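You operate a simulated robot arm through the tools that you are given. There is no shell and no other tool.

Carry out the task below with a simulated robot arm. There is one attempt and no reset: what you move stays moved.

TASK
Put things in order on the cooler end of the filling bench. At the end: the yellow cup stands where the teal cashew bag stood; the teal cashew bag stands where the clear oat tub stood; the clear oat tub from the cooler end of the filling bench stands on top of the silver steel drip grid; the clear small juice bottle from the cooler end of the filling bench is on the brown oat bar carton; whatever was shut is shut again. Leave all else as you found it, and nothing knocked over. Set down upright: small juice bottle.

Only the result counts: the job must be done as asked and must still hold three seconds after the hand-in. Knocking over, shifting, dropping, spilling or breaking anything else fails it.

THE ROBOT
A 6-joint arm with a two-finger parallel gripper, fixed in place. Base frame: the origin is at the foot of the arm, x ahead of it, y to its left, z up; the work surface is at about z = 0. Lengths are in m, angles in degrees, forces in N, time in s.
With the tool pointing down near the work surface it reaches from about 0.16 to 0.42 m from the base axis. Its first joint turns from -66.0 to 66.0 degrees. Payload 1.57 kg.
The TCP is the grasp point between the finger pads, 0.03 m short of the fingertips. In the tool frame z runs along the fingers and y along their closing line. The gripper opens to 0.08 m. The fingers are 0.017 m wide and 0.012 m thick; the gripper's body (0.04 by 0.082 m) begins 0.08 m behind the TCP.
Orientation is that of the tool frame in the base frame, as a unit quaternion [w, x, y, z]. With the fingers straight down and closing along the base's y, the tool's x points along the base's -x, its y along +y and its z along -z.

THE INTERFACE
- The arm moves only by the tool servo_tool. Its argument "rows" is a list of rows, each a list of 7 numbers: the turn, a rotation vector about the tool's x, y, z in degrees, then the shift along the tool's x, y, z in m, then the finger opening in m, from 0 to 0.08. In form: [[wx, wy, wz, dx, dy, dz, jaw], ...]. A call has 1 to 20 rows; each row shifts and turns the commanded pose from where the row before left it, along the tool's axes as they then stand. Rows are played at 5 a second. More than 0.05 m and 8.6 degrees between two rows, or a gripper value outside its range, and nothing of the call is played. Where a pose cannot be reached the arm comes as near as it can. A force on the tool above 40 N (or 10 N above the force at the start of the call, whichever is more), or a blocked arm, ends the call early, and 0.2 s more pass. The fingers move at their own pace (about 0.153 m/s each) and stop on an object; they squeeze with about 23 N. The grip force told is the motor's: it shows also when the fingers shut on nothing. Time passes only in rows, and 0.2 s behind the last, so rows that do not move let the fingers close. It gives the time, the measured TCP pose, the force on the tool (base axes), the opening and the grip force at its end, in the units of the frame above (readings bear some noise), with the torque about the TCP (base axes, N m) and any sound that the robot's microphone picked up.
- Cameras (640 x 400 px; columns grow to the right, rows downward): "scene" is fixed at [0.0483, -0.3246, 0.4196]; the picture's right is [0.79, -0.61, 0.00], its down [-0.40, -0.51, -0.76] and it looks along [0.46, 0.60, -0.65] (base axes); focal length 245 px, centre (320, 200). "wrist" rides on the gripper at [0.072, -0.007, -0.122] in the tool frame; the picture's right is [0.09, 1.00, 0.00], its down [-0.84, 0.08, -0.54] and it looks along [-0.54, 0.05, 0.84] (tool axes); focal length 238 px, centre (320, 200). There is no depth. A picture from a camera that has moved, and an enlarged one, comes with that camera's place and axes in the base frame and with its lens. The place of the scene camera against the robot may be out by one fixed shift of up to 0.012 m in any direction.
- grab_frame(camera): a new picture of that camera. No time passes.
- zoom(camera, box): a new picture of the part [left, top, right, bottom] of that camera's present view, enlarged. No time passes.
- close_job(): hands the job in; it is judged then, once.

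Places have to be worked out from the pictures, the camera data and where the tool is seen. Open the gripper and draw the arm clear of the work before you hand the job in, unless the task says otherwise.

The tools are called as name(argument=value, ...) on one line, values as JSON. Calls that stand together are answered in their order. servo_tool: Moves the arm, as the interface text tells. Its arguments: {"type":"object","properties":{"rows":{"type":"array"}},"required":["rows"]} The other tools are called the same way: grab_frame (camera) takes a picture; zoom (camera, box) takes an enlarged picture of a part of a camera's view; close_job () hands the job in.

At the start:

```text
clock: 0.0
ee_pos: [0.2624, -0.0138, 0.2564]
tcp_rot: [0.0, 0.0, 1.0, 0.001]
force: [-0.4, 0.1, 0.0]
torque: [0.02, 0.02, -0.02]
grip_width: 0.08
grasp_force: 0.0
```

scene: 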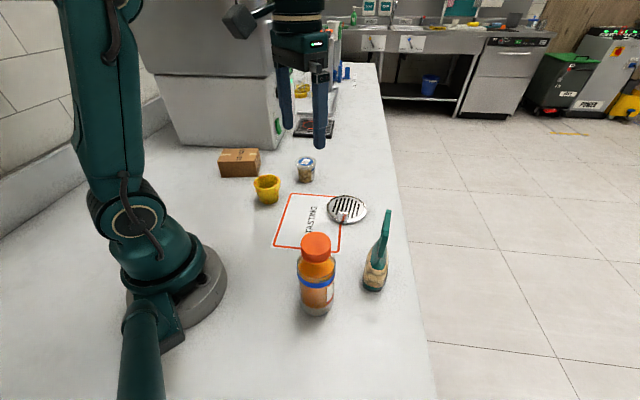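
wrist: 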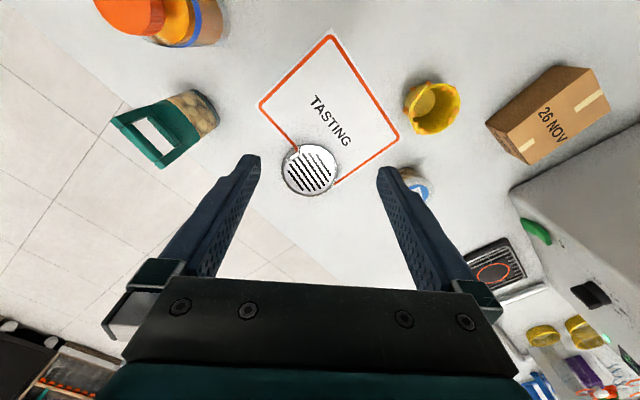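

I see a carton, a yellow cup, a small tub, a drip grid, a teal bag and a big orange-capped bottle. I'll zoom in to identify the objects before moving.

zoom(camera="scene", box=[200, 120, 420, 320])

zoom(camera="scene", box=[130, 0, 420, 180])

zoom(camera="wrist", box=[380, 50, 640, 400])

zoom(camera="wrist", box=[80, 0, 460, 220])

```text
2.00 times, centred on (310, 220) of scene
camera zoom: at [0.0483, -0.3246, 0.4196], right [0.79, -0.61, 0.0], down [-0.4, -0.51, -0.76], along [0.46, 0.6, -0.65], focal length 491 px, centre (340, 160)
```

zoom: 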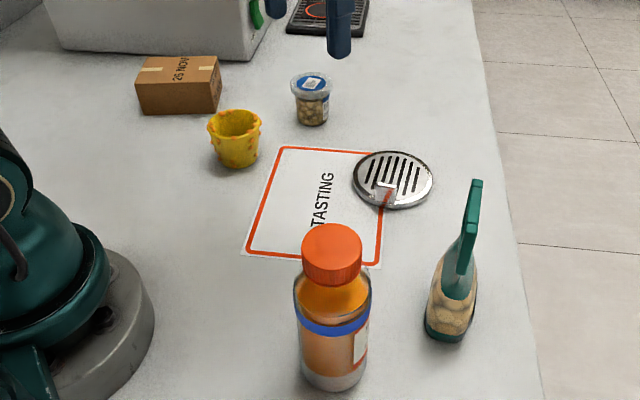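

```text
2.21 times, centred on (275, 90) of scene
camera zoom: at [0.0483, -0.3246, 0.4196], right [0.79, -0.61, 0.0], down [-0.4, -0.51, -0.76], along [0.46, 0.6, -0.65], focal length 541 px, centre (419, 443)
```

zoom: 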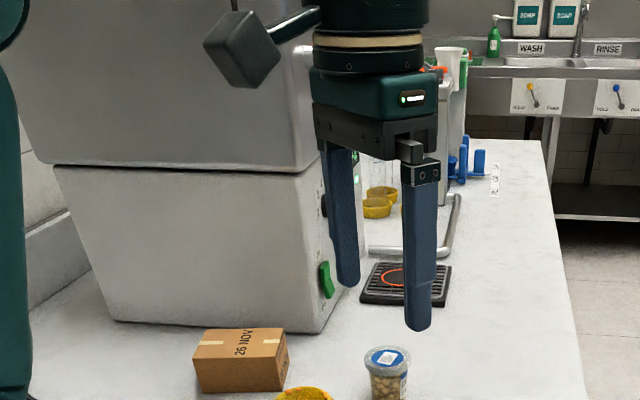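

```text
1.14 times, centred on (510, 225) of wrist
camera zoom: at [0.1908, -0.0186, 0.3779], right [-0.09, 1.0, 0.0], down [0.84, 0.08, 0.54], along [0.54, 0.05, -0.84], focal length 272 px, centre (103, 171)
```

zoom: 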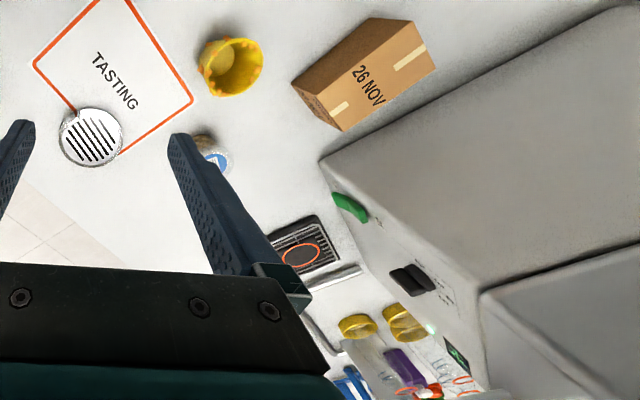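

```text
1.68 times, centred on (270, 110) of wrist
camera zoom: at [0.1908, -0.0186, 0.3779], right [-0.09, 1.0, 0.0], down [0.84, 0.08, 0.54], along [0.54, 0.05, -0.84], focal length 401 px, centre (404, 352)
```

zoom: 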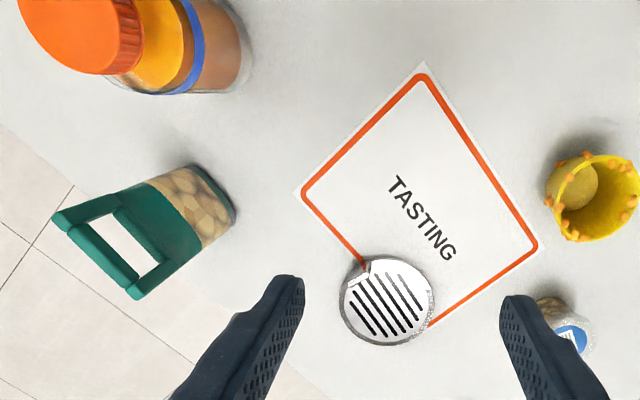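

The tub is near (0.37, 0.155), cup near (0.24, 0.147), grid near (0.37, -0.015), bag near (0.28, -0.18), bottle near (0.17, -0.16) and carton near (0.23, 0.31). I'll move high over the cup/tub area for a closer wrist view.

servo_tool(rows=[[0, 0, 0, -0.005, 0.033, 0.006, 0.08], [0, 0, 0, -0.005, 0.033, 0.006, 0.08], [0, 0, 0, -0.005, 0.033, 0.006, 0.08], [0, 0, 0, -0.005, 0.033, 0.006, 0.08], [0, 0, 0, -0.005, 0.033, 0.006, 0.08]])

grab_frame(camera="wrist")

grab_frame(camera="scene")

```text
clock: 1.2
ee_pos: [0.2861, 0.1524, 0.2272]
tcp_rot: [0.001, 0.0, 1.0, 0.001]
force: [0.7, 1.4, 0.2]
torque: [-0.02, 0.02, 0.05]
grip_width: 0.0799
grasp_force: 0.1
```

```text
taken
camera wrist: at [0.2139, 0.1471, 0.348], right [-0.09, 1.0, 0.0], down [0.84, 0.08, 0.54], along [0.54, 0.05, -0.84], focal length 238 px, centre (320, 200)
```

wrist: 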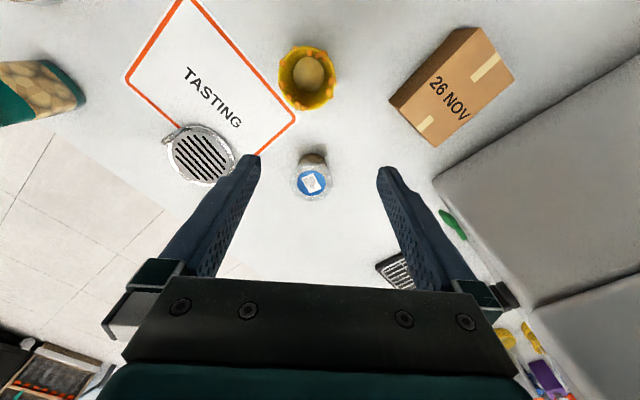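

```text
taken
```

scene: 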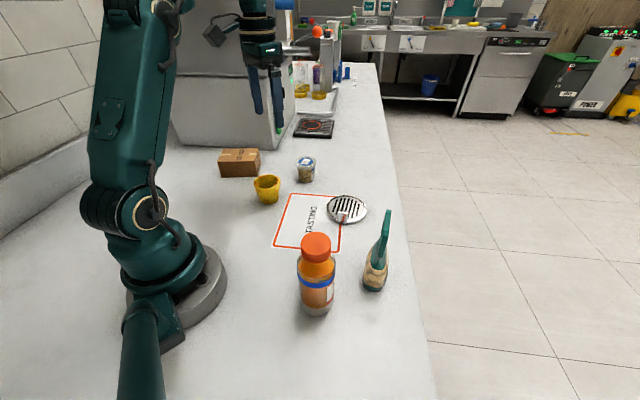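

The far end of the bench has other bottles/cups, so I'll zoom to check which are duplicates and look at the tub closely.

zoom(camera="scene", box=[260, 10, 420, 150])

zoom(camera="wrist", box=[240, 30, 400, 230])

zoom(camera="scene", box=[320, 170, 420, 300])

zoom(camera="scene", box=[260, 220, 400, 330])

zoom(camera="wrist", box=[370, 10, 530, 160])

```text
2.86 times, centred on (340, 80) of scene
camera zoom: at [0.0483, -0.3246, 0.4196], right [0.79, -0.61, 0.0], down [-0.4, -0.51, -0.76], along [0.46, 0.6, -0.65], focal length 701 px, centre (263, 543)
```

zoom: 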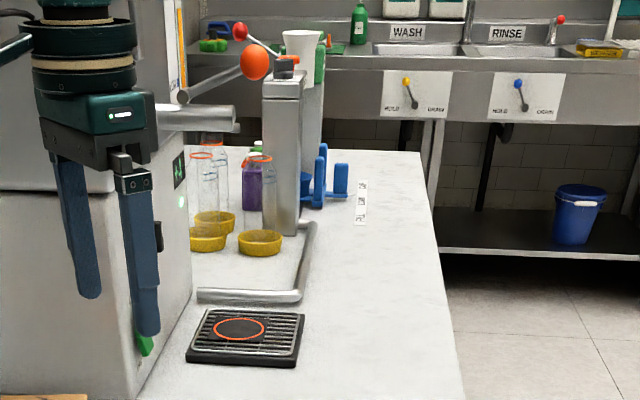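

```text
2.00 times, centred on (320, 130) of wrist
camera zoom: at [0.2139, 0.1471, 0.348], right [-0.09, 1.0, 0.0], down [0.84, 0.08, 0.54], along [0.54, 0.05, -0.84], focal length 477 px, centre (320, 340)
```

zoom: 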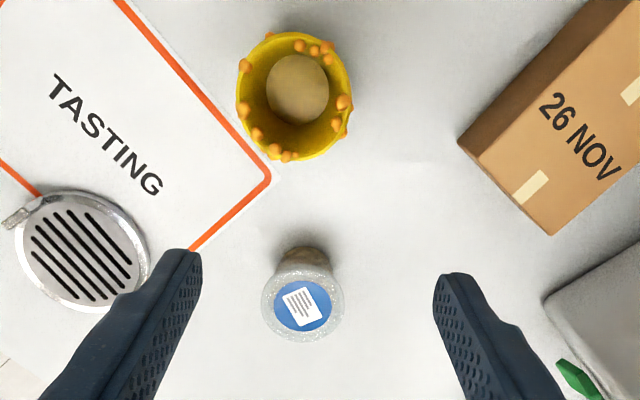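

```text
3.08 times, centred on (370, 235) of scene
camera zoom: at [0.0483, -0.3246, 0.4196], right [0.79, -0.61, 0.0], down [-0.4, -0.51, -0.76], along [0.46, 0.6, -0.65], focal length 755 px, centre (166, 92)
```

zoom: 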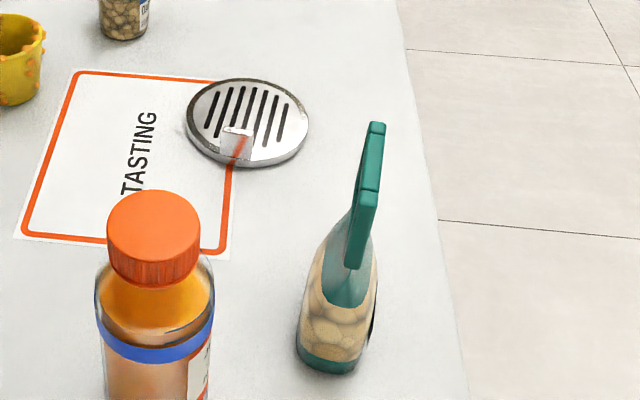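

```text
3.64 times, centred on (330, 275) of scene
camera zoom: at [0.0483, -0.3246, 0.4196], right [0.79, -0.61, 0.0], down [-0.4, -0.51, -0.76], along [0.46, 0.6, -0.65], focal length 892 px, centre (284, -73)
```

zoom: 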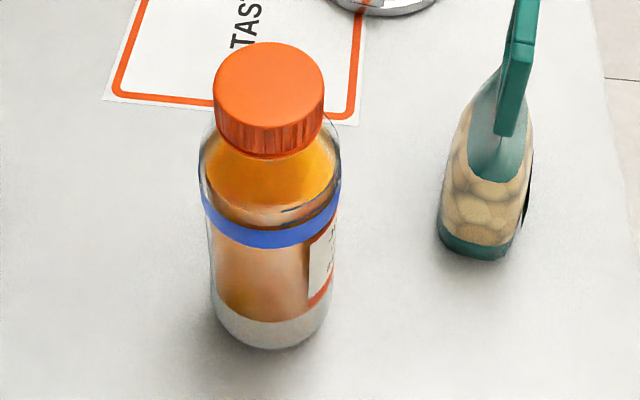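

```text
2.67 times, centred on (450, 85) of wrist
camera zoom: at [0.2139, 0.1471, 0.348], right [-0.09, 1.0, 0.0], down [0.84, 0.08, 0.54], along [0.54, 0.05, -0.84], focal length 636 px, centre (-27, 507)
```

zoom: 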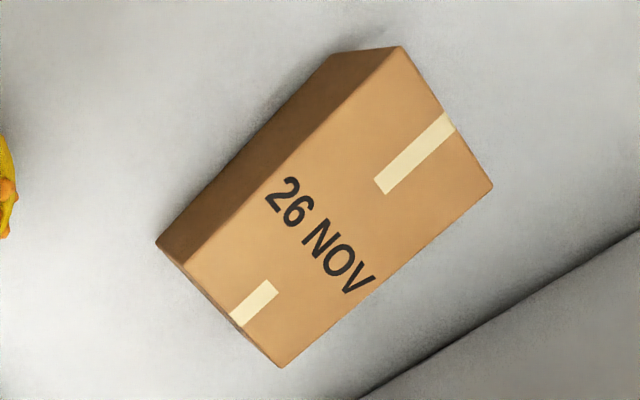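

The cooler-end items are confirmed; the far-end group (bottles, cups, other grid) isn't mine to touch. The tub lid is at about (0.370, 0.151), so I'll move over it for a closer look.

servo_tool(rows=[[0, 0, 0, -0.028, 0, 0.024, 0.08], [0, 0, 0, -0.028, 0, 0.024, 0.08], [0, 0, 0, -0.028, 0, 0.024, 0.08]])

grab_frame(camera="wrist")

grab_frame(camera="scene")

```text
clock: 2.0
ee_pos: [0.3631, 0.1484, 0.1508]
tcp_rot: [0.001, 0.0, 1.0, -0.001]
force: [-0.2, 0.9, 0.2]
torque: [-0.02, 0.01, 0.02]
grip_width: 0.08
grasp_force: 0.1
out of reach, approached as far as the arm can: row 3
```

```text
taken
camera wrist: at [0.2915, 0.1426, 0.273], right [-0.09, 1.0, 0.0], down [0.84, 0.08, 0.54], along [0.54, 0.05, -0.84], focal length 238 px, centre (320, 200)
```

wrist: 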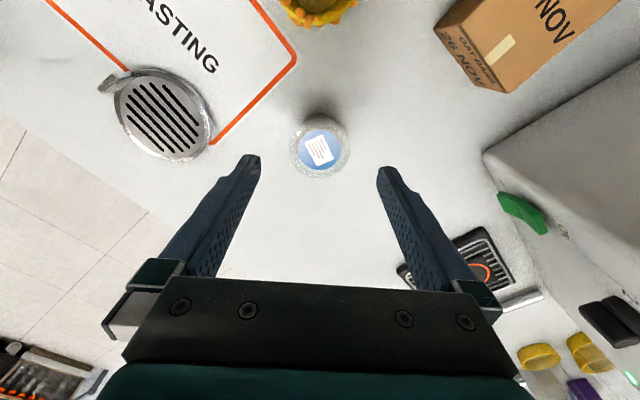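

```text
taken
```

scene: 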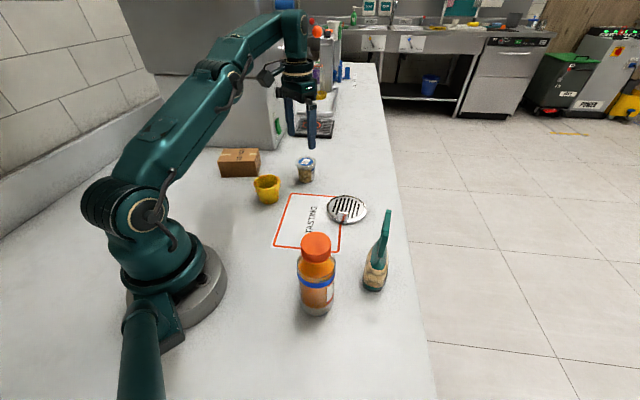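

The lid shows near (320,150); reach is limited at this height. I'll zoom for a precise fix.

zoom(camera="wrist", box=[270, 90, 370, 190])

zoom(camera="wrist", box=[80, 40, 240, 180])

zoom(camera="wrist", box=[420, 0, 640, 120])

```text
4.00 times, centred on (320, 140) of wrist
camera zoom: at [0.2915, 0.1426, 0.273], right [-0.09, 1.0, 0.0], down [0.84, 0.08, 0.54], along [0.54, 0.05, -0.84], focal length 953 px, centre (320, 440)
```

zoom: 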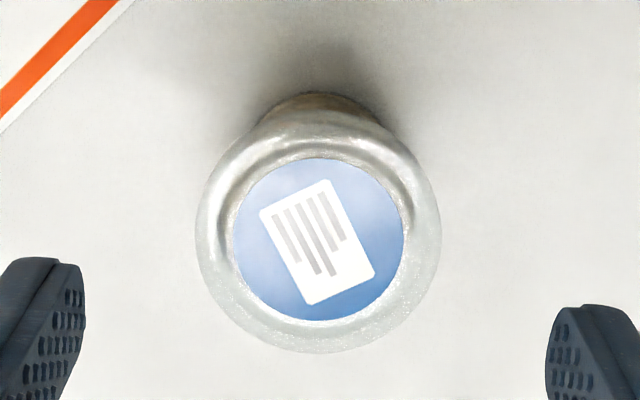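

```text
2.86 times, centred on (160, 110) of wrist
camera zoom: at [0.2915, 0.1426, 0.273], right [-0.09, 1.0, 0.0], down [0.84, 0.08, 0.54], along [0.54, 0.05, -0.84], focal length 681 px, centre (777, 457)
```

zoom: 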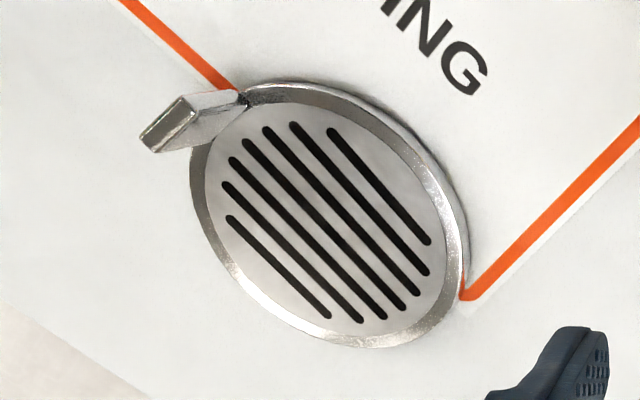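

```text
2.91 times, centred on (530, 60) of wrist
camera zoom: at [0.2915, 0.1426, 0.273], right [-0.09, 1.0, 0.0], down [0.84, 0.08, 0.54], along [0.54, 0.05, -0.84], focal length 693 px, centre (-291, 607)
```

zoom: 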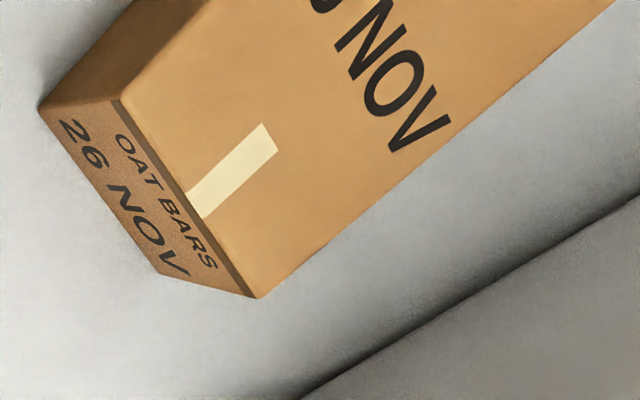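

Lid center is at about (0.373, 0.150), height about 0.057, diameter 0.057. I'll descend to just above it (fingertips still clear) and re-check the actual pose.

servo_tool(rows=[[0, 0, 0, 0, 0, 0.022, 0.08], [0, 0, 0, 0, 0, 0.022, 0.08]])

grab_frame(camera="wrist")

```text
clock: 2.6
ee_pos: [0.3635, 0.1471, 0.108]
tcp_rot: [0.002, 0.0, 1.0, -0.001]
force: [0.3, -0.9, 0.0]
torque: [-0.02, 0.02, 0.0]
grip_width: 0.0799
grasp_force: 0.1
```

```text
taken
camera wrist: at [0.2913, 0.1418, 0.2287], right [-0.09, 1.0, 0.0], down [0.84, 0.08, 0.54], along [0.54, 0.05, -0.84], focal length 238 px, centre (320, 200)
```

wrist: 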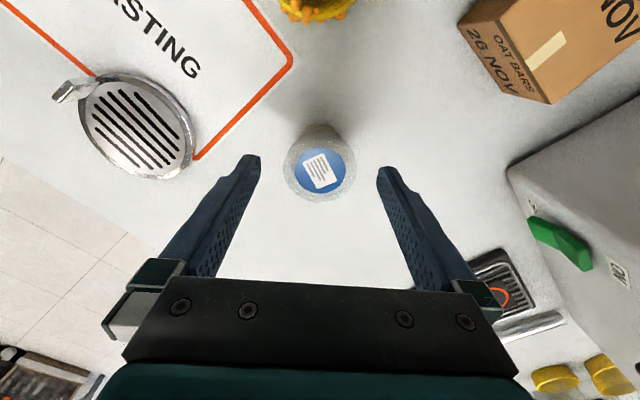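

The lid is 11 mm further out than the TCP. I'll shift out and descend around the lid to TCP z≈0.045, without closing yet.

servo_tool(rows=[[0, 0, 0, -0.004, 0.0005, 0.015, 0.08], [0, 0, 0, -0.004, 0.0005, 0.016, 0.08], [0, 0, 0, -0.003, 0, 0.016, 0.08], [0, 0, 0, 0, 0, 0.014, 0.08]])

grab_frame(camera="wrist")

zoom(camera="scene", box=[240, 100, 380, 220])

```text
clock: 3.6
ee_pos: [0.3761, 0.1482, 0.0451]
tcp_rot: [0.0, -0.001, 1.0, -0.001]
force: [-0.8, 0.2, 0.2]
torque: [-0.02, -0.01, -0.03]
grip_width: 0.0801
grasp_force: 0.1
```

```text
taken
camera wrist: at [0.303, 0.1426, 0.1668], right [-0.09, 1.0, 0.0], down [0.84, 0.08, 0.54], along [0.54, 0.05, -0.84], focal length 238 px, centre (320, 200)
```

wrist: 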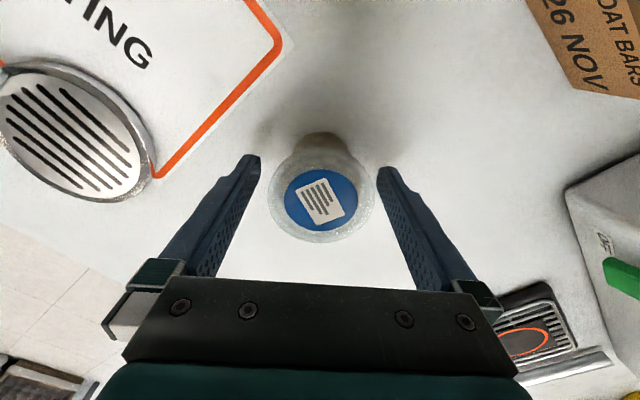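

```text
3.33 times, centred on (310, 160) of scene
camera zoom: at [0.0483, -0.3246, 0.4196], right [0.79, -0.61, 0.0], down [-0.4, -0.51, -0.76], along [0.46, 0.6, -0.65], focal length 818 px, centre (353, 333)
```

zoom: 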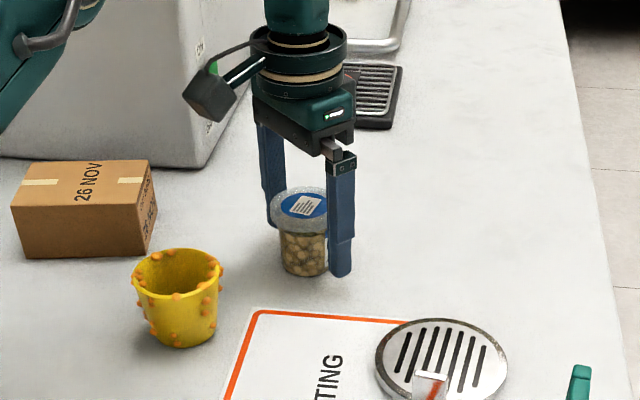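

The lid is centered between the fingers. I'll close on it and check the reading.

servo_tool(rows=[[0, 0, 0, 0, 0, 0, 0.065], [0, 0, 0, 0, 0, 0, 0.058], [0, 0, 0, 0, 0, 0, 0.05], [0, 0, 0, 0, 0, 0, 0.03], [0, 0, 0, 0, 0, 0, 0.03]])

```text
clock: 4.8
ee_pos: [0.3757, 0.1487, 0.0461]
tcp_rot: [0.002, 0.0, 1.0, 0.0]
force: [-1.1, -0.2, -0.1]
torque: [-0.04, 0.01, 0.01]
grip_width: 0.0585
grasp_force: 23.1
```

Gripped at 0.0585 m with 23 N. I'll lift 6 cm gently and take pictures to check the hold and fix the grid's place.

servo_tool(rows=[[0, 0, 0, 0, 0, -0.005, 0.03], [0, 0, 0, 0, 0, -0.01, 0.03], [0, 0, 0, 0.002, 0, -0.015, 0.03], [0, 0, 0, 0.004, 0, -0.015, 0.03], [0, 0, 0, 0.005, 0, -0.015, 0.03]])

grab_frame(camera="wrist")

zoom(camera="scene", box=[240, 100, 400, 240])

```text
clock: 6.0
ee_pos: [0.3634, 0.1476, 0.1046]
tcp_rot: [0.001, 0.0, 1.0, -0.001]
force: [-0.4, -0.5, -1.3]
torque: [-0.01, 0.0, -0.03]
grip_width: 0.0586
grasp_force: 23.5
```

```text
taken
camera wrist: at [0.2919, 0.1423, 0.2261], right [-0.09, 1.0, 0.0], down [0.84, 0.08, 0.54], along [0.54, 0.05, -0.84], focal length 238 px, centre (320, 200)
```

wrist: 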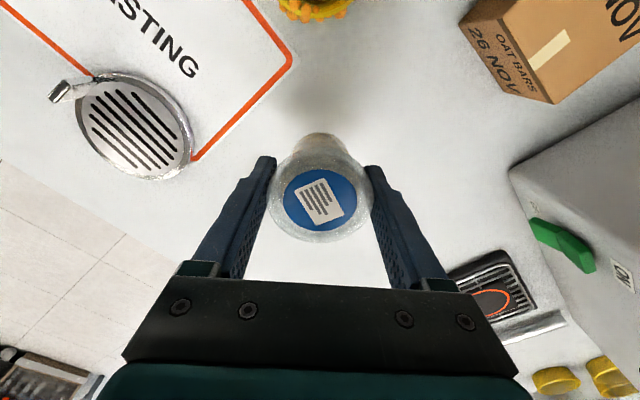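

```text
2.86 times, centred on (320, 170) of scene
camera zoom: at [0.0483, -0.3246, 0.4196], right [0.79, -0.61, 0.0], down [-0.4, -0.51, -0.76], along [0.46, 0.6, -0.65], focal length 701 px, centre (320, 286)
```

zoom: 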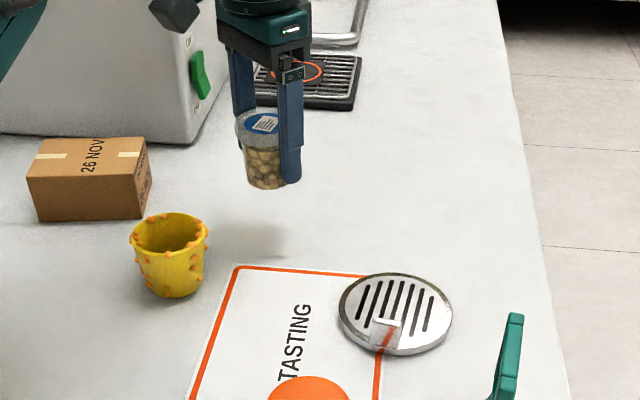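

Tub is held firmly and level. The grid center is at about (0.367, -0.019). I'll carry the tub across at this height and look again.

servo_tool(rows=[[0, 0, 0, 0, -0.012, -0.005, 0.03], [0, 0, 0, 0, -0.025, -0.005, 0.03], [0, 0, 0, 0, -0.03, 0, 0.03], [0, 0, 0, 0, -0.03, 0, 0.03], [0, 0, 0, 0, -0.03, 0, 0.03], [0, 0, 0, 0, -0.025, 0, 0.03], [0, 0, 0, 0, -0.014, 0, 0.03], [0, 0, 0, 0, 0, 0, 0.03]])

grab_frame(camera="wrist")

zoom(camera="scene", box=[270, 110, 430, 250])

```text
clock: 7.8
ee_pos: [0.3622, -0.0166, 0.1139]
tcp_rot: [0.001, 0.0, 1.0, 0.0]
force: [0.0, -0.2, -1.3]
torque: [0.01, -0.01, 0.0]
grip_width: 0.0586
grasp_force: 22.7
```

```text
taken
camera wrist: at [0.2899, -0.0224, 0.2363], right [-0.09, 1.0, 0.0], down [0.84, 0.08, 0.54], along [0.54, 0.05, -0.84], focal length 238 px, centre (320, 200)
```

wrist: 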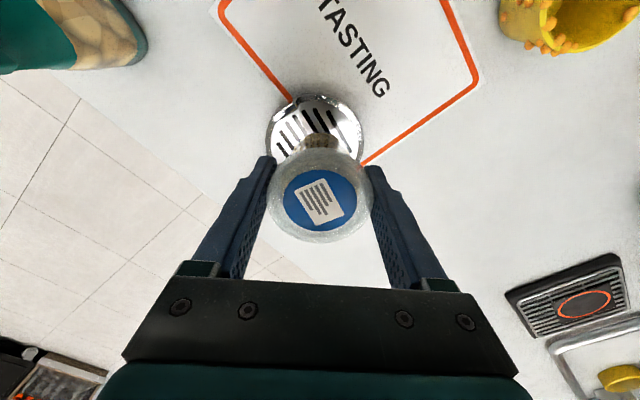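

```text
2.86 times, centred on (350, 180) of scene
camera zoom: at [0.0483, -0.3246, 0.4196], right [0.79, -0.61, 0.0], down [-0.4, -0.51, -0.76], along [0.46, 0.6, -0.65], focal length 701 px, centre (234, 257)
```

zoom: 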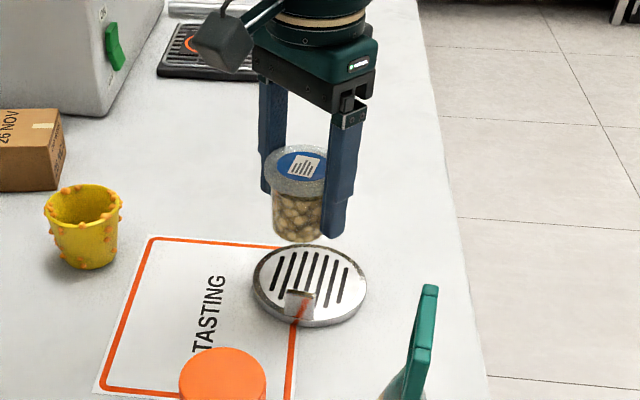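

I'll zoom the wrist view to locate the grid rim and lug relative to the tub.

zoom(camera="wrist", box=[240, 70, 400, 220])

zoom(camera="scene", box=[315, 160, 380, 230])

```text
2.67 times, centred on (320, 145) of wrist
camera zoom: at [0.2899, -0.0224, 0.2363], right [-0.09, 1.0, 0.0], down [0.84, 0.08, 0.54], along [0.54, 0.05, -0.84], focal length 636 px, centre (320, 347)
```

zoom: 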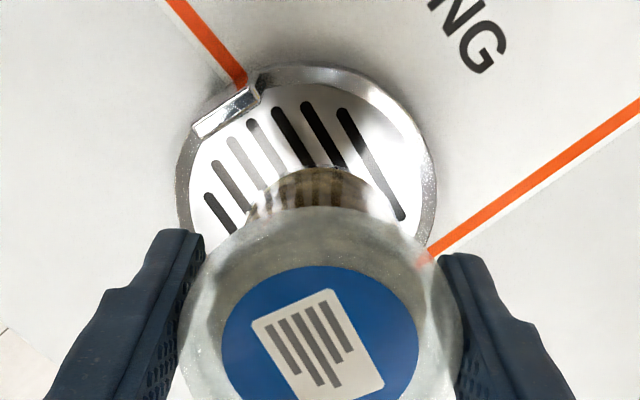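

```text
5.71 times, centred on (348, 195) of scene
camera zoom: at [0.0483, -0.3246, 0.4196], right [0.79, -0.61, 0.0], down [-0.4, -0.51, -0.76], along [0.46, 0.6, -0.65], focal length 1402 px, centre (163, 229)
```

zoom: 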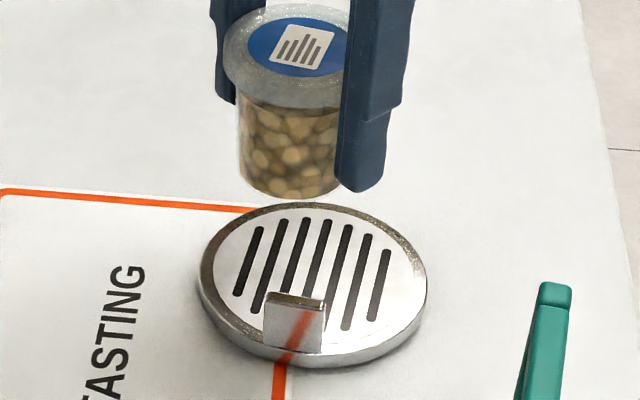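

Grid center is about (0.368, -0.0195), top about 0.012–0.014 high, with an upright lug on its near-right rim that the fingers will clear. I'll align and lower until just above the grid.

servo_tool(rows=[[0, 0, 0, -0.003, -0.002, 0.01, 0.03], [0, 0, 0, -0.003, -0.002, 0.015, 0.03], [0, 0, 0, 0, 0, 0.015, 0.03], [0, 0, 0, 0, 0, 0.01, 0.03], [0, 0, 0, 0, 0, 0, 0.03]])

zoom(camera="scene", box=[305, 150, 385, 230])

zoom(camera="wrist", box=[220, 80, 420, 260])

```text
clock: 9.0
ee_pos: [0.37, -0.0202, 0.0646]
tcp_rot: [0.001, 0.0, 1.0, 0.0]
force: [0.0, 0.1, -1.1]
torque: [-0.01, -0.03, 0.04]
grip_width: 0.0584
grasp_force: 23.0
```

```text
5.00 times, centred on (345, 190) of scene
camera zoom: at [0.0483, -0.3246, 0.4196], right [0.79, -0.61, 0.0], down [-0.4, -0.51, -0.76], along [0.46, 0.6, -0.65], focal length 1226 px, centre (195, 250)
```

zoom: 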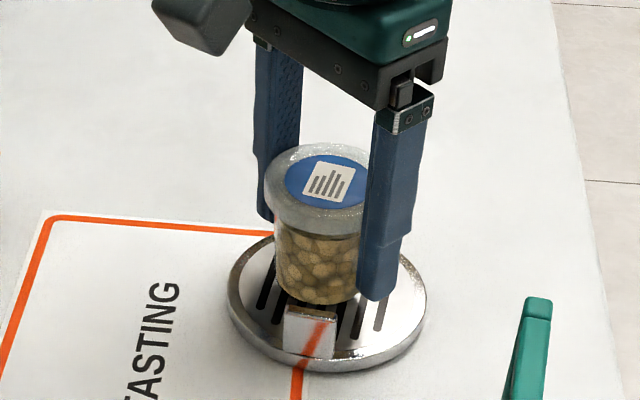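

```text
2.22 times, centred on (320, 170) of wrist
camera zoom: at [0.298, -0.0266, 0.1866], right [-0.09, 1.0, 0.0], down [0.84, 0.08, 0.54], along [0.54, 0.05, -0.84], focal length 530 px, centre (320, 267)
```

zoom: 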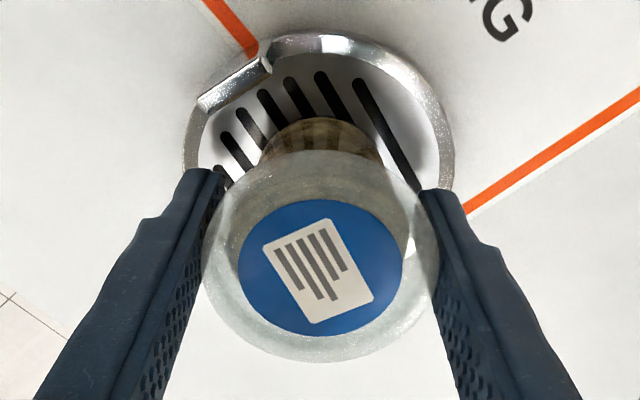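

The tub base is about 2 cm above the table and centered over the grid. I'll lower in small steps and watch the vertical force for contact.

servo_tool(rows=[[0, 0, 0, -0.0005, -0.001, 0.003, 0.03], [0, 0, 0, 0, 0, 0.002, 0.03], [0, 0, 0, 0, 0, 0, 0.03]])

zoom(camera="scene", box=[325, 190, 375, 230])

```text
clock: 9.8
ee_pos: [0.3694, -0.0227, 0.0598]
tcp_rot: [0.001, 0.0, 1.0, -0.001]
force: [-0.1, 0.9, -0.2]
torque: [0.03, -0.02, 0.0]
grip_width: 0.0584
grasp_force: 23.3
```

```text
10.00 times, centred on (350, 210) of scene
camera zoom: at [0.0483, -0.3246, 0.4196], right [0.79, -0.61, 0.0], down [-0.4, -0.51, -0.76], along [0.46, 0.6, -0.65], focal length 2453 px, centre (20, 100)
```

zoom: 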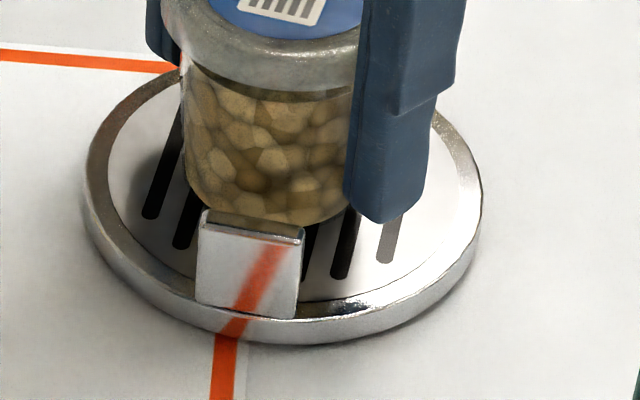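

Force is nearly unchanged with the base still slightly above. I'll lower 2 mm more and check.

servo_tool(rows=[[0, 0, 0, 0, 0, 0.001, 0.03], [0, 0, 0, 0, 0, 0.001, 0.03], [0, 0, 0, 0, 0, 0, 0.03]])

zoom(camera="scene", box=[325, 190, 375, 230])

```text
clock: 10.6
ee_pos: [0.3694, -0.0224, 0.0587]
tcp_rot: [0.001, -0.001, 1.0, 0.0]
force: [0.4, 0.0, -0.7]
torque: [0.0, -0.03, 0.01]
grip_width: 0.0586
grasp_force: 23.4
```

```text
10.00 times, centred on (350, 210) of scene
camera zoom: at [0.0483, -0.3246, 0.4196], right [0.79, -0.61, 0.0], down [-0.4, -0.51, -0.76], along [0.46, 0.6, -0.65], focal length 2453 px, centre (20, 100)
```

zoom: 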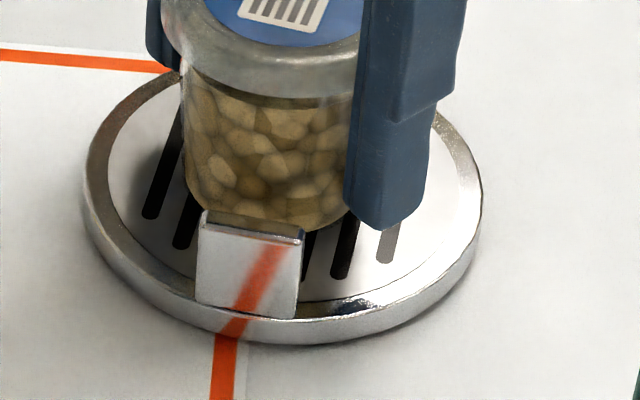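

No contact force yet (-0.7 N). I'll step down 1.5 mm more.

servo_tool(rows=[[0, 0, 0, 0, 0, 0.0015, 0.03], [0, 0, 0, 0, 0, 0, 0.03]])

```text
clock: 11.2
ee_pos: [0.3702, -0.0214, 0.0566]
tcp_rot: [0.002, 0.0, 1.0, 0.0]
force: [0.0, -0.3, 0.3]
torque: [-0.01, 0.03, 0.02]
grip_width: 0.0586
grasp_force: 23.1
```

servo_tool(rows=[[0, 0, 0, 0, 0, 0.0015, 0.03], [0, 0, 0, 0, 0, 0, 0.03]])

zoom(camera="scene", box=[325, 190, 375, 230])

zoom(camera="wrist", box=[220, 80, 420, 260])

```text
clock: 11.8
ee_pos: [0.3687, -0.0225, 0.0557]
tcp_rot: [0.001, 0.0, 1.0, 0.0]
force: [-0.5, 0.2, -0.9]
torque: [0.0, -0.03, 0.01]
grip_width: 0.0586
grasp_force: 23.0
```

```text
10.00 times, centred on (350, 210) of scene
camera zoom: at [0.0483, -0.3246, 0.4196], right [0.79, -0.61, 0.0], down [-0.4, -0.51, -0.76], along [0.46, 0.6, -0.65], focal length 2453 px, centre (20, 100)
```

zoom: 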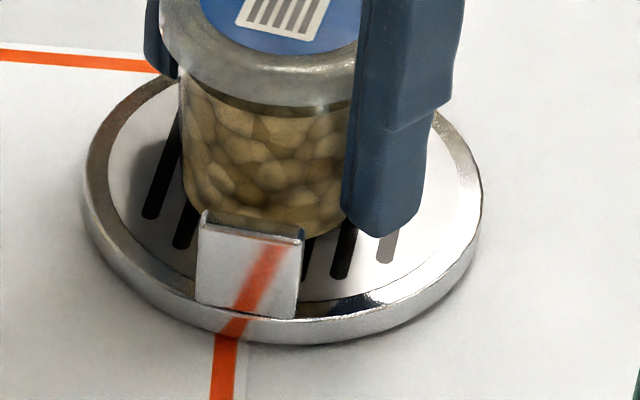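

```text
2.22 times, centred on (320, 170) of wrist
camera zoom: at [0.2974, -0.0281, 0.1775], right [-0.09, 1.0, 0.0], down [0.84, 0.08, 0.54], along [0.54, 0.05, -0.84], focal length 530 px, centre (320, 267)
```

zoom: 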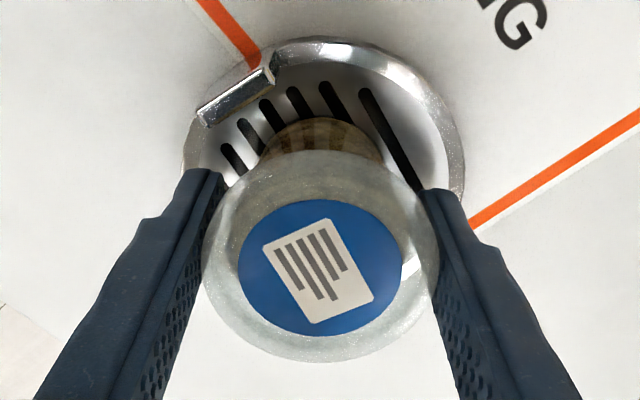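

TCP z is 0.0555 (base about 1.1 cm above the table) and still no contact. Continuing down in 1 mm steps.

servo_tool(rows=[[0, 0, 0, 0, 0, 0.001, 0.03], [0, 0, 0, 0, 0, 0, 0.03]])

```text
clock: 12.4
ee_pos: [0.3698, -0.0231, 0.0535]
tcp_rot: [0.001, 0.0, 1.0, 0.0]
force: [-4.0, 1.7, 12.6]
torque: [-0.03, 0.2, 0.0]
grip_width: 0.0585
grasp_force: 23.0
```

Contact with the grid (12.6 N up). I'll ease back 0.5 mm and open the fingers.

servo_tool(rows=[[0, 0, 0, 0, 0, -0.0006, 0.03], [0, 0, 0, 0, 0, 0, 0.057], [0, 0, 0, 0, 0, 0, 0.062], [0, 0, 0, 0, 0, 0, 0.07], [0, 0, 0, 0, 0, 0, 0.08], [0, 0, 0, 0, 0, 0, 0.08]])

zoom(camera="scene", box=[305, 160, 385, 230])

zoom(camera="wrist", box=[220, 80, 420, 260])

```text
clock: 13.8
ee_pos: [0.3702, -0.023, 0.0546]
tcp_rot: [0.001, 0.0, 1.0, 0.0]
force: [0.3, -0.2, 0.3]
torque: [-0.02, -0.01, 0.02]
grip_width: 0.0801
grasp_force: 0.1
```

```text
5.71 times, centred on (345, 195) of scene
camera zoom: at [0.0483, -0.3246, 0.4196], right [0.79, -0.61, 0.0], down [-0.4, -0.51, -0.76], along [0.46, 0.6, -0.65], focal length 1402 px, centre (177, 229)
```

zoom: 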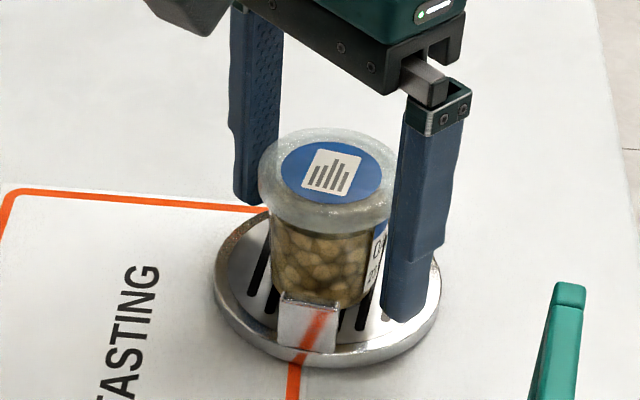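

```text
2.22 times, centred on (320, 170) of wrist
camera zoom: at [0.2976, -0.0283, 0.177], right [-0.09, 1.0, 0.0], down [0.84, 0.08, 0.54], along [0.54, 0.05, -0.84], focal length 530 px, centre (320, 267)
```

zoom: 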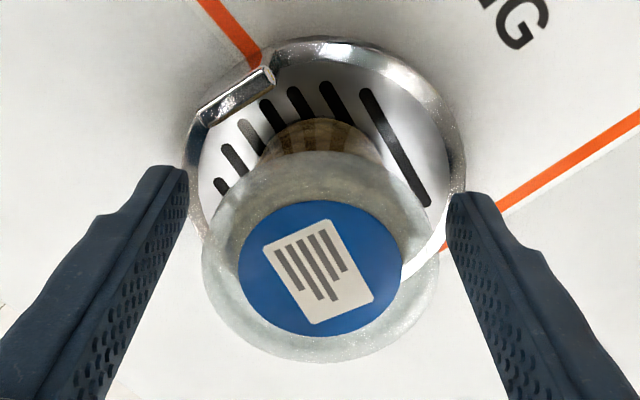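

The tub is standing on the grid. I'll rise straight up, then back off high and toward the bag to inspect it.

servo_tool(rows=[[0, 0, 0, 0, 0, -0.015, 0.08], [0, 0, 0, 0, 0, -0.025, 0.08], [0, 0, 0, 0, 0, -0.025, 0.08], [0, 0, 0, 0.02, 0, -0.03, 0.08], [0, 0, 0, 0.025, 0, -0.03, 0.08], [0, 0, 0, 0.025, 0, -0.03, 0.08], [0, 0, 0, 0.025, -0.02, -0.03, 0.08], [0, 0, 0, 0.02, -0.03, -0.01, 0.08], [0, 0, 0, 0.01, -0.03, 0, 0.08]])

grab_frame(camera="wrist")

grab_frame(camera="scene")

```text
clock: 15.8
ee_pos: [0.2458, -0.1035, 0.2491]
tcp_rot: [0.001, 0.0, 1.0, 0.0]
force: [-0.1, 0.2, 1.2]
torque: [0.02, 0.0, -0.01]
grip_width: 0.0799
grasp_force: 0.2
```

```text
taken
camera wrist: at [0.1733, -0.1089, 0.3723], right [-0.09, 1.0, 0.0], down [0.84, 0.08, 0.54], along [0.54, 0.05, -0.84], focal length 238 px, centre (320, 200)
```

wrist: 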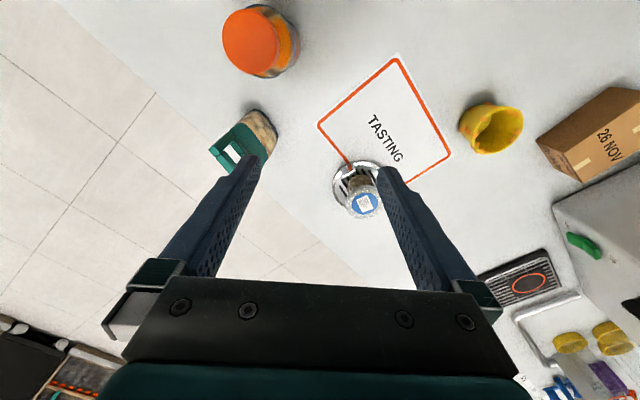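

```text
taken
```

scene: 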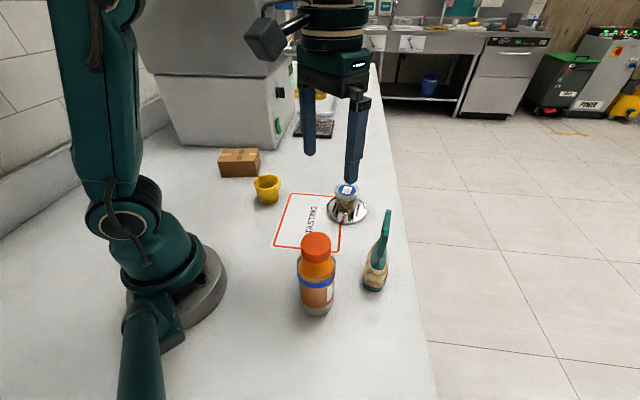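

The tub stays upright on the grid. Now I'll zoom in on the bag and bottle.

zoom(camera="wrist", box=[190, 90, 300, 190])

zoom(camera="wrist", box=[200, 0, 320, 90])

zoom(camera="scene", box=[340, 200, 410, 300])

```text
4.00 times, centred on (245, 140) of wrist
camera zoom: at [0.1733, -0.1089, 0.3723], right [-0.09, 1.0, 0.0], down [0.84, 0.08, 0.54], along [0.54, 0.05, -0.84], focal length 953 px, centre (620, 440)
```

zoom: 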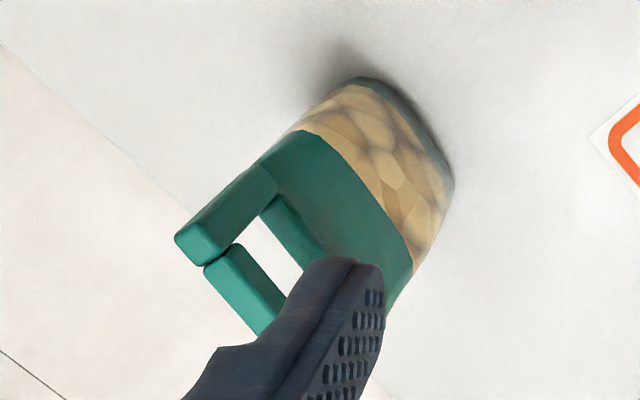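

```text
4.44 times, centred on (260, 45) of wrist
camera zoom: at [0.1733, -0.1089, 0.3723], right [-0.09, 1.0, 0.0], down [0.84, 0.08, 0.54], along [0.54, 0.05, -0.84], focal length 1059 px, centre (587, 889)
```

zoom: 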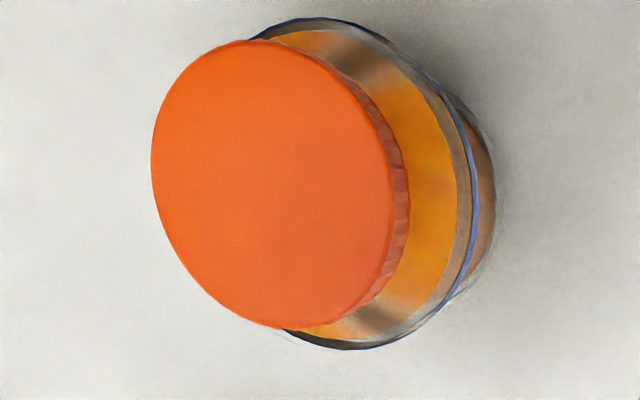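

```text
4.00 times, centred on (375, 250) of scene
camera zoom: at [0.0483, -0.3246, 0.4196], right [0.79, -0.61, 0.0], down [-0.4, -0.51, -0.76], along [0.46, 0.6, -0.65], focal length 981 px, centre (100, 0)
```

zoom: 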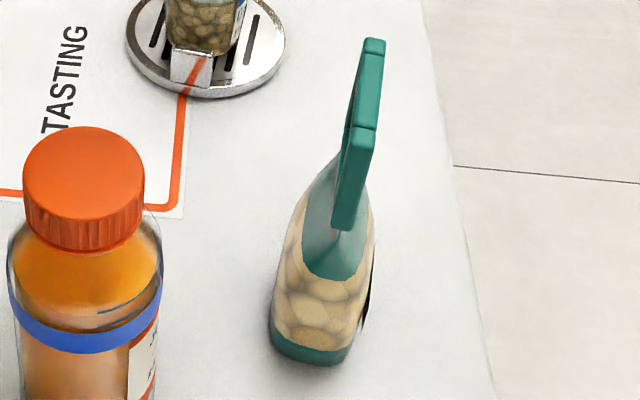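

The bag is about 0.15 tall with a thin handle whose bar runs ~36° from the x axis, centered near (0.289, -0.193). I'll move above it and yaw the tool by about +36° so the fingers close across the handle's thin side.

servo_tool(rows=[[0, 0, 0, -0.0147, -0.0303, 0, 0.08], [0, 0, 0, -0.0147, -0.0303, 0, 0.08], [0, 0, 0, -0.0147, -0.0303, 0, 0.08], [0, 0, -7.2, 0, 0, 0, 0.08], [0, 0, -7.2, 0, 0, 0, 0.08], [0, 0, -7.2, 0, 0, 0, 0.08], [0, 0, -7.2, 0, 0, 0, 0.08], [0, 0, -7.2, 0, 0, 0, 0.08]])

grab_frame(camera="wrist")

grab_frame(camera="scene")

```text
clock: 17.6
ee_pos: [0.2813, -0.1903, 0.2462]
tcp_rot: [0.001, -0.311, 0.95, -0.001]
force: [0.2, -0.1, 0.0]
torque: [0.02, 0.0, 0.03]
grip_width: 0.0802
grasp_force: 0.0
out of reach, approached as far as the arm can: row 3
```

```text
taken
camera wrist: at [0.2265, -0.2363, 0.3671], right [-0.66, 0.75, 0.0], down [0.63, 0.56, 0.54], along [0.41, 0.36, -0.84], focal length 238 px, centre (320, 200)
```

wrist: 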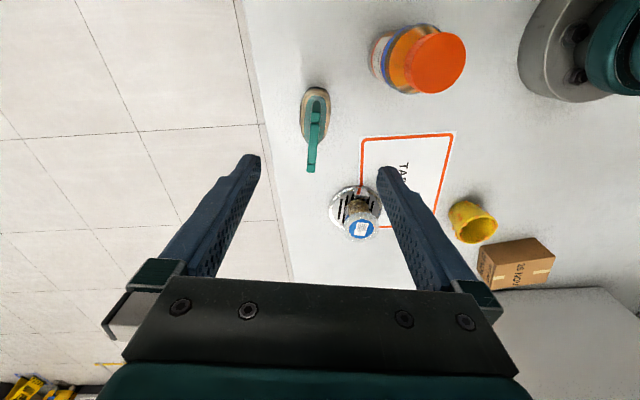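

```text
taken
```

scene: 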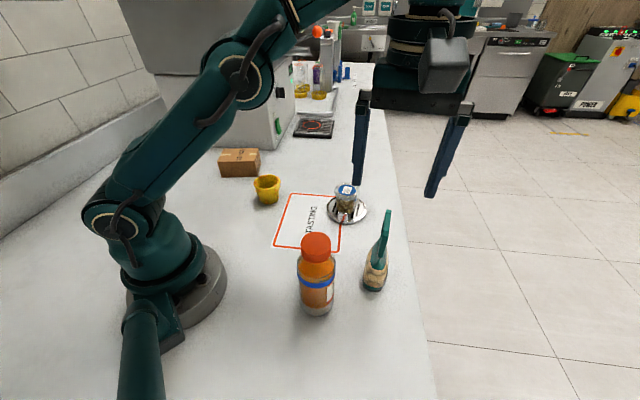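

The tool yaw now lines up with the bag's handle (seen edge-on). I'll zoom on it to fix the handle's position and residual yaw.

zoom(camera="wrist", box=[275, 75, 365, 185])

```text
3.64 times, centred on (320, 130) of wrist
camera zoom: at [0.2265, -0.2363, 0.3671], right [-0.66, 0.75, 0.0], down [0.63, 0.56, 0.54], along [0.41, 0.36, -0.84], focal length 867 px, centre (320, 454)
```

zoom: 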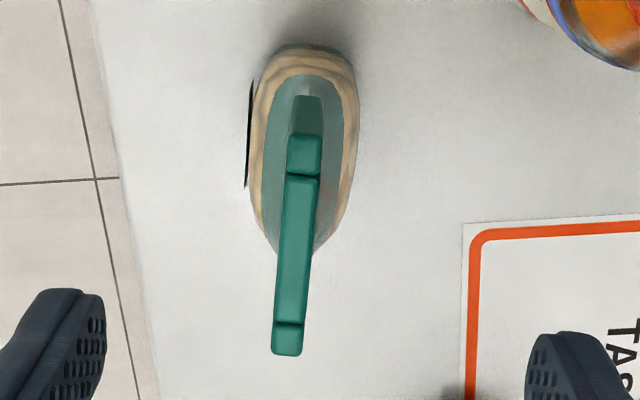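

The bag's handle bar is centered at about (0.289, -0.190), top z≈0.153, thickness ≈9 mm, yaw aligned. I'll grip it slightly on the inboard side of center so it can be set down within reach; shifting laterally and descending to just above it first.

servo_tool(rows=[[0, 0, 0, 0.0035, -0.0034, 0.02, 0.08], [0, 0, 0, 0.0035, -0.0034, 0.025, 0.08], [0, 0, 0, 0, 0, 0, 0.08]])

grab_frame(camera="wrist")

zoom(camera="wrist", box=[250, 60, 390, 210])

zoom(camera="scene", box=[330, 130, 450, 300])

```text
clock: 18.4
ee_pos: [0.2784, -0.1993, 0.2014]
tcp_rot: [0.001, -0.308, 0.951, -0.001]
force: [-0.7, -0.3, 0.3]
torque: [0.01, -0.03, -0.02]
grip_width: 0.0802
grasp_force: 0.1
```

```text
taken
camera wrist: at [0.224, -0.2455, 0.3232], right [-0.66, 0.75, 0.0], down [0.63, 0.55, 0.54], along [0.41, 0.36, -0.84], focal length 238 px, centre (320, 200)
```

wrist: 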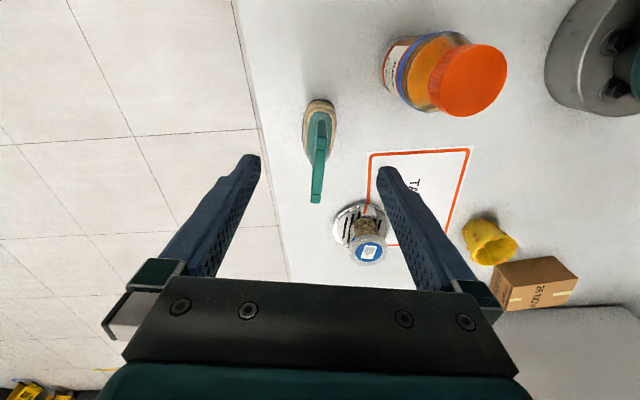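

```text
2.67 times, centred on (320, 135) of wrist
camera zoom: at [0.224, -0.2455, 0.3232], right [-0.66, 0.75, 0.0], down [0.63, 0.55, 0.54], along [0.41, 0.36, -0.84], focal length 636 px, centre (320, 373)
```

zoom: 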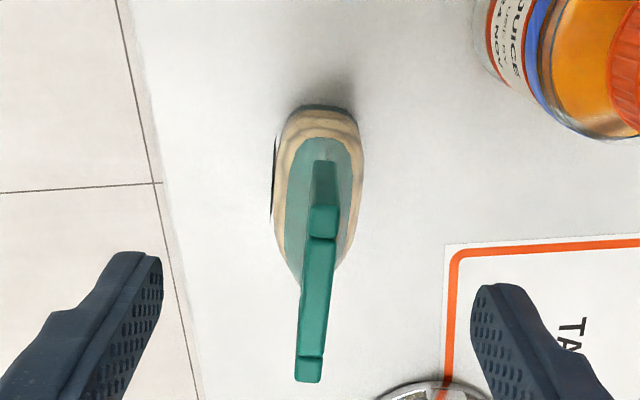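

```text
2.35 times, centred on (390, 215) of scene
camera zoom: at [0.0483, -0.3246, 0.4196], right [0.79, -0.61, 0.0], down [-0.4, -0.51, -0.76], along [0.46, 0.6, -0.65], focal length 577 px, centre (155, 165)
```

zoom: 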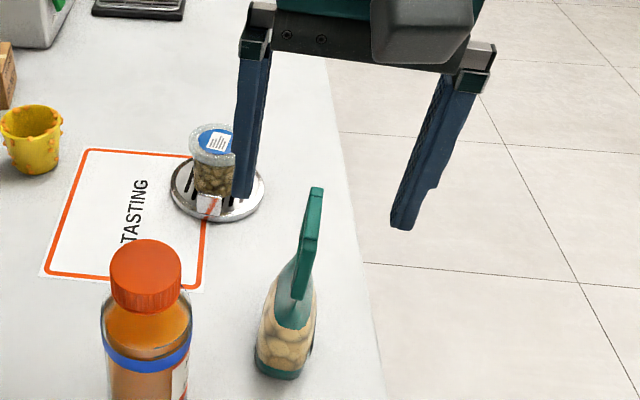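

Wrist geometry confirms the fingers straddle the handle within 1 mm. I'll descend so the fingertips reach z≈0.113 (the handle's lower end).

servo_tool(rows=[[0, 0, 0, 0, -0.0007, 0.02, 0.08], [0, 0, 0, 0, 0, 0.02, 0.08], [0, 0, 0, 0, 0, 0.017, 0.08], [0, 0, 0, 0, 0, 0, 0.08]])

zoom(camera="wrist", box=[240, 90, 400, 260])

zoom(camera="scene", box=[340, 170, 440, 300])

```text
clock: 19.4
ee_pos: [0.2782, -0.2002, 0.1433]
tcp_rot: [0.001, -0.31, 0.951, -0.001]
force: [0.3, 0.7, 0.6]
torque: [-0.02, -0.03, 0.0]
grip_width: 0.0801
grasp_force: 0.0
```

```text
2.35 times, centred on (320, 175) of wrist
camera zoom: at [0.2247, -0.2468, 0.265], right [-0.66, 0.75, 0.0], down [0.63, 0.55, 0.54], along [0.41, 0.36, -0.84], focal length 561 px, centre (320, 259)
```

zoom: 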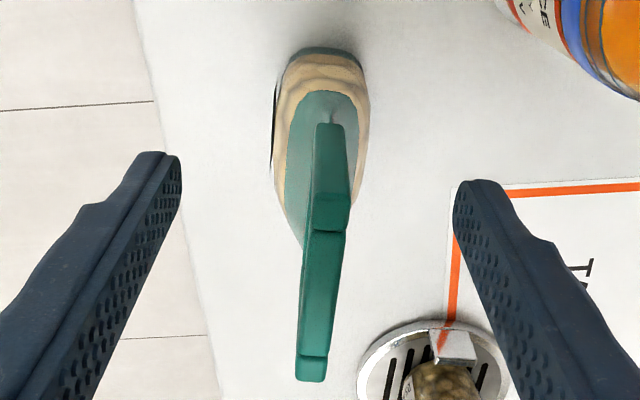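

```text
3.08 times, centred on (390, 235) of scene
camera zoom: at [0.0483, -0.3246, 0.4196], right [0.79, -0.61, 0.0], down [-0.4, -0.51, -0.76], along [0.46, 0.6, -0.65], focal length 755 px, centre (105, 92)
```

zoom: 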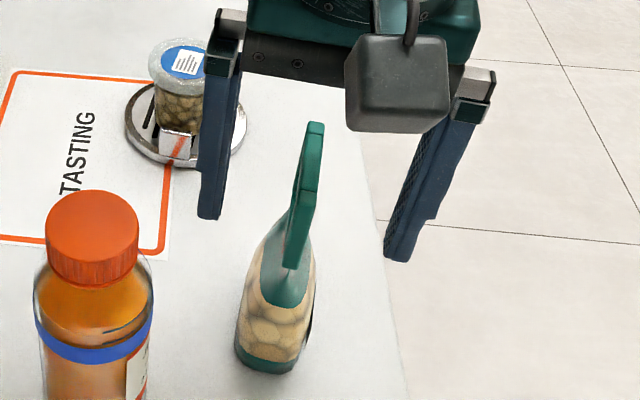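

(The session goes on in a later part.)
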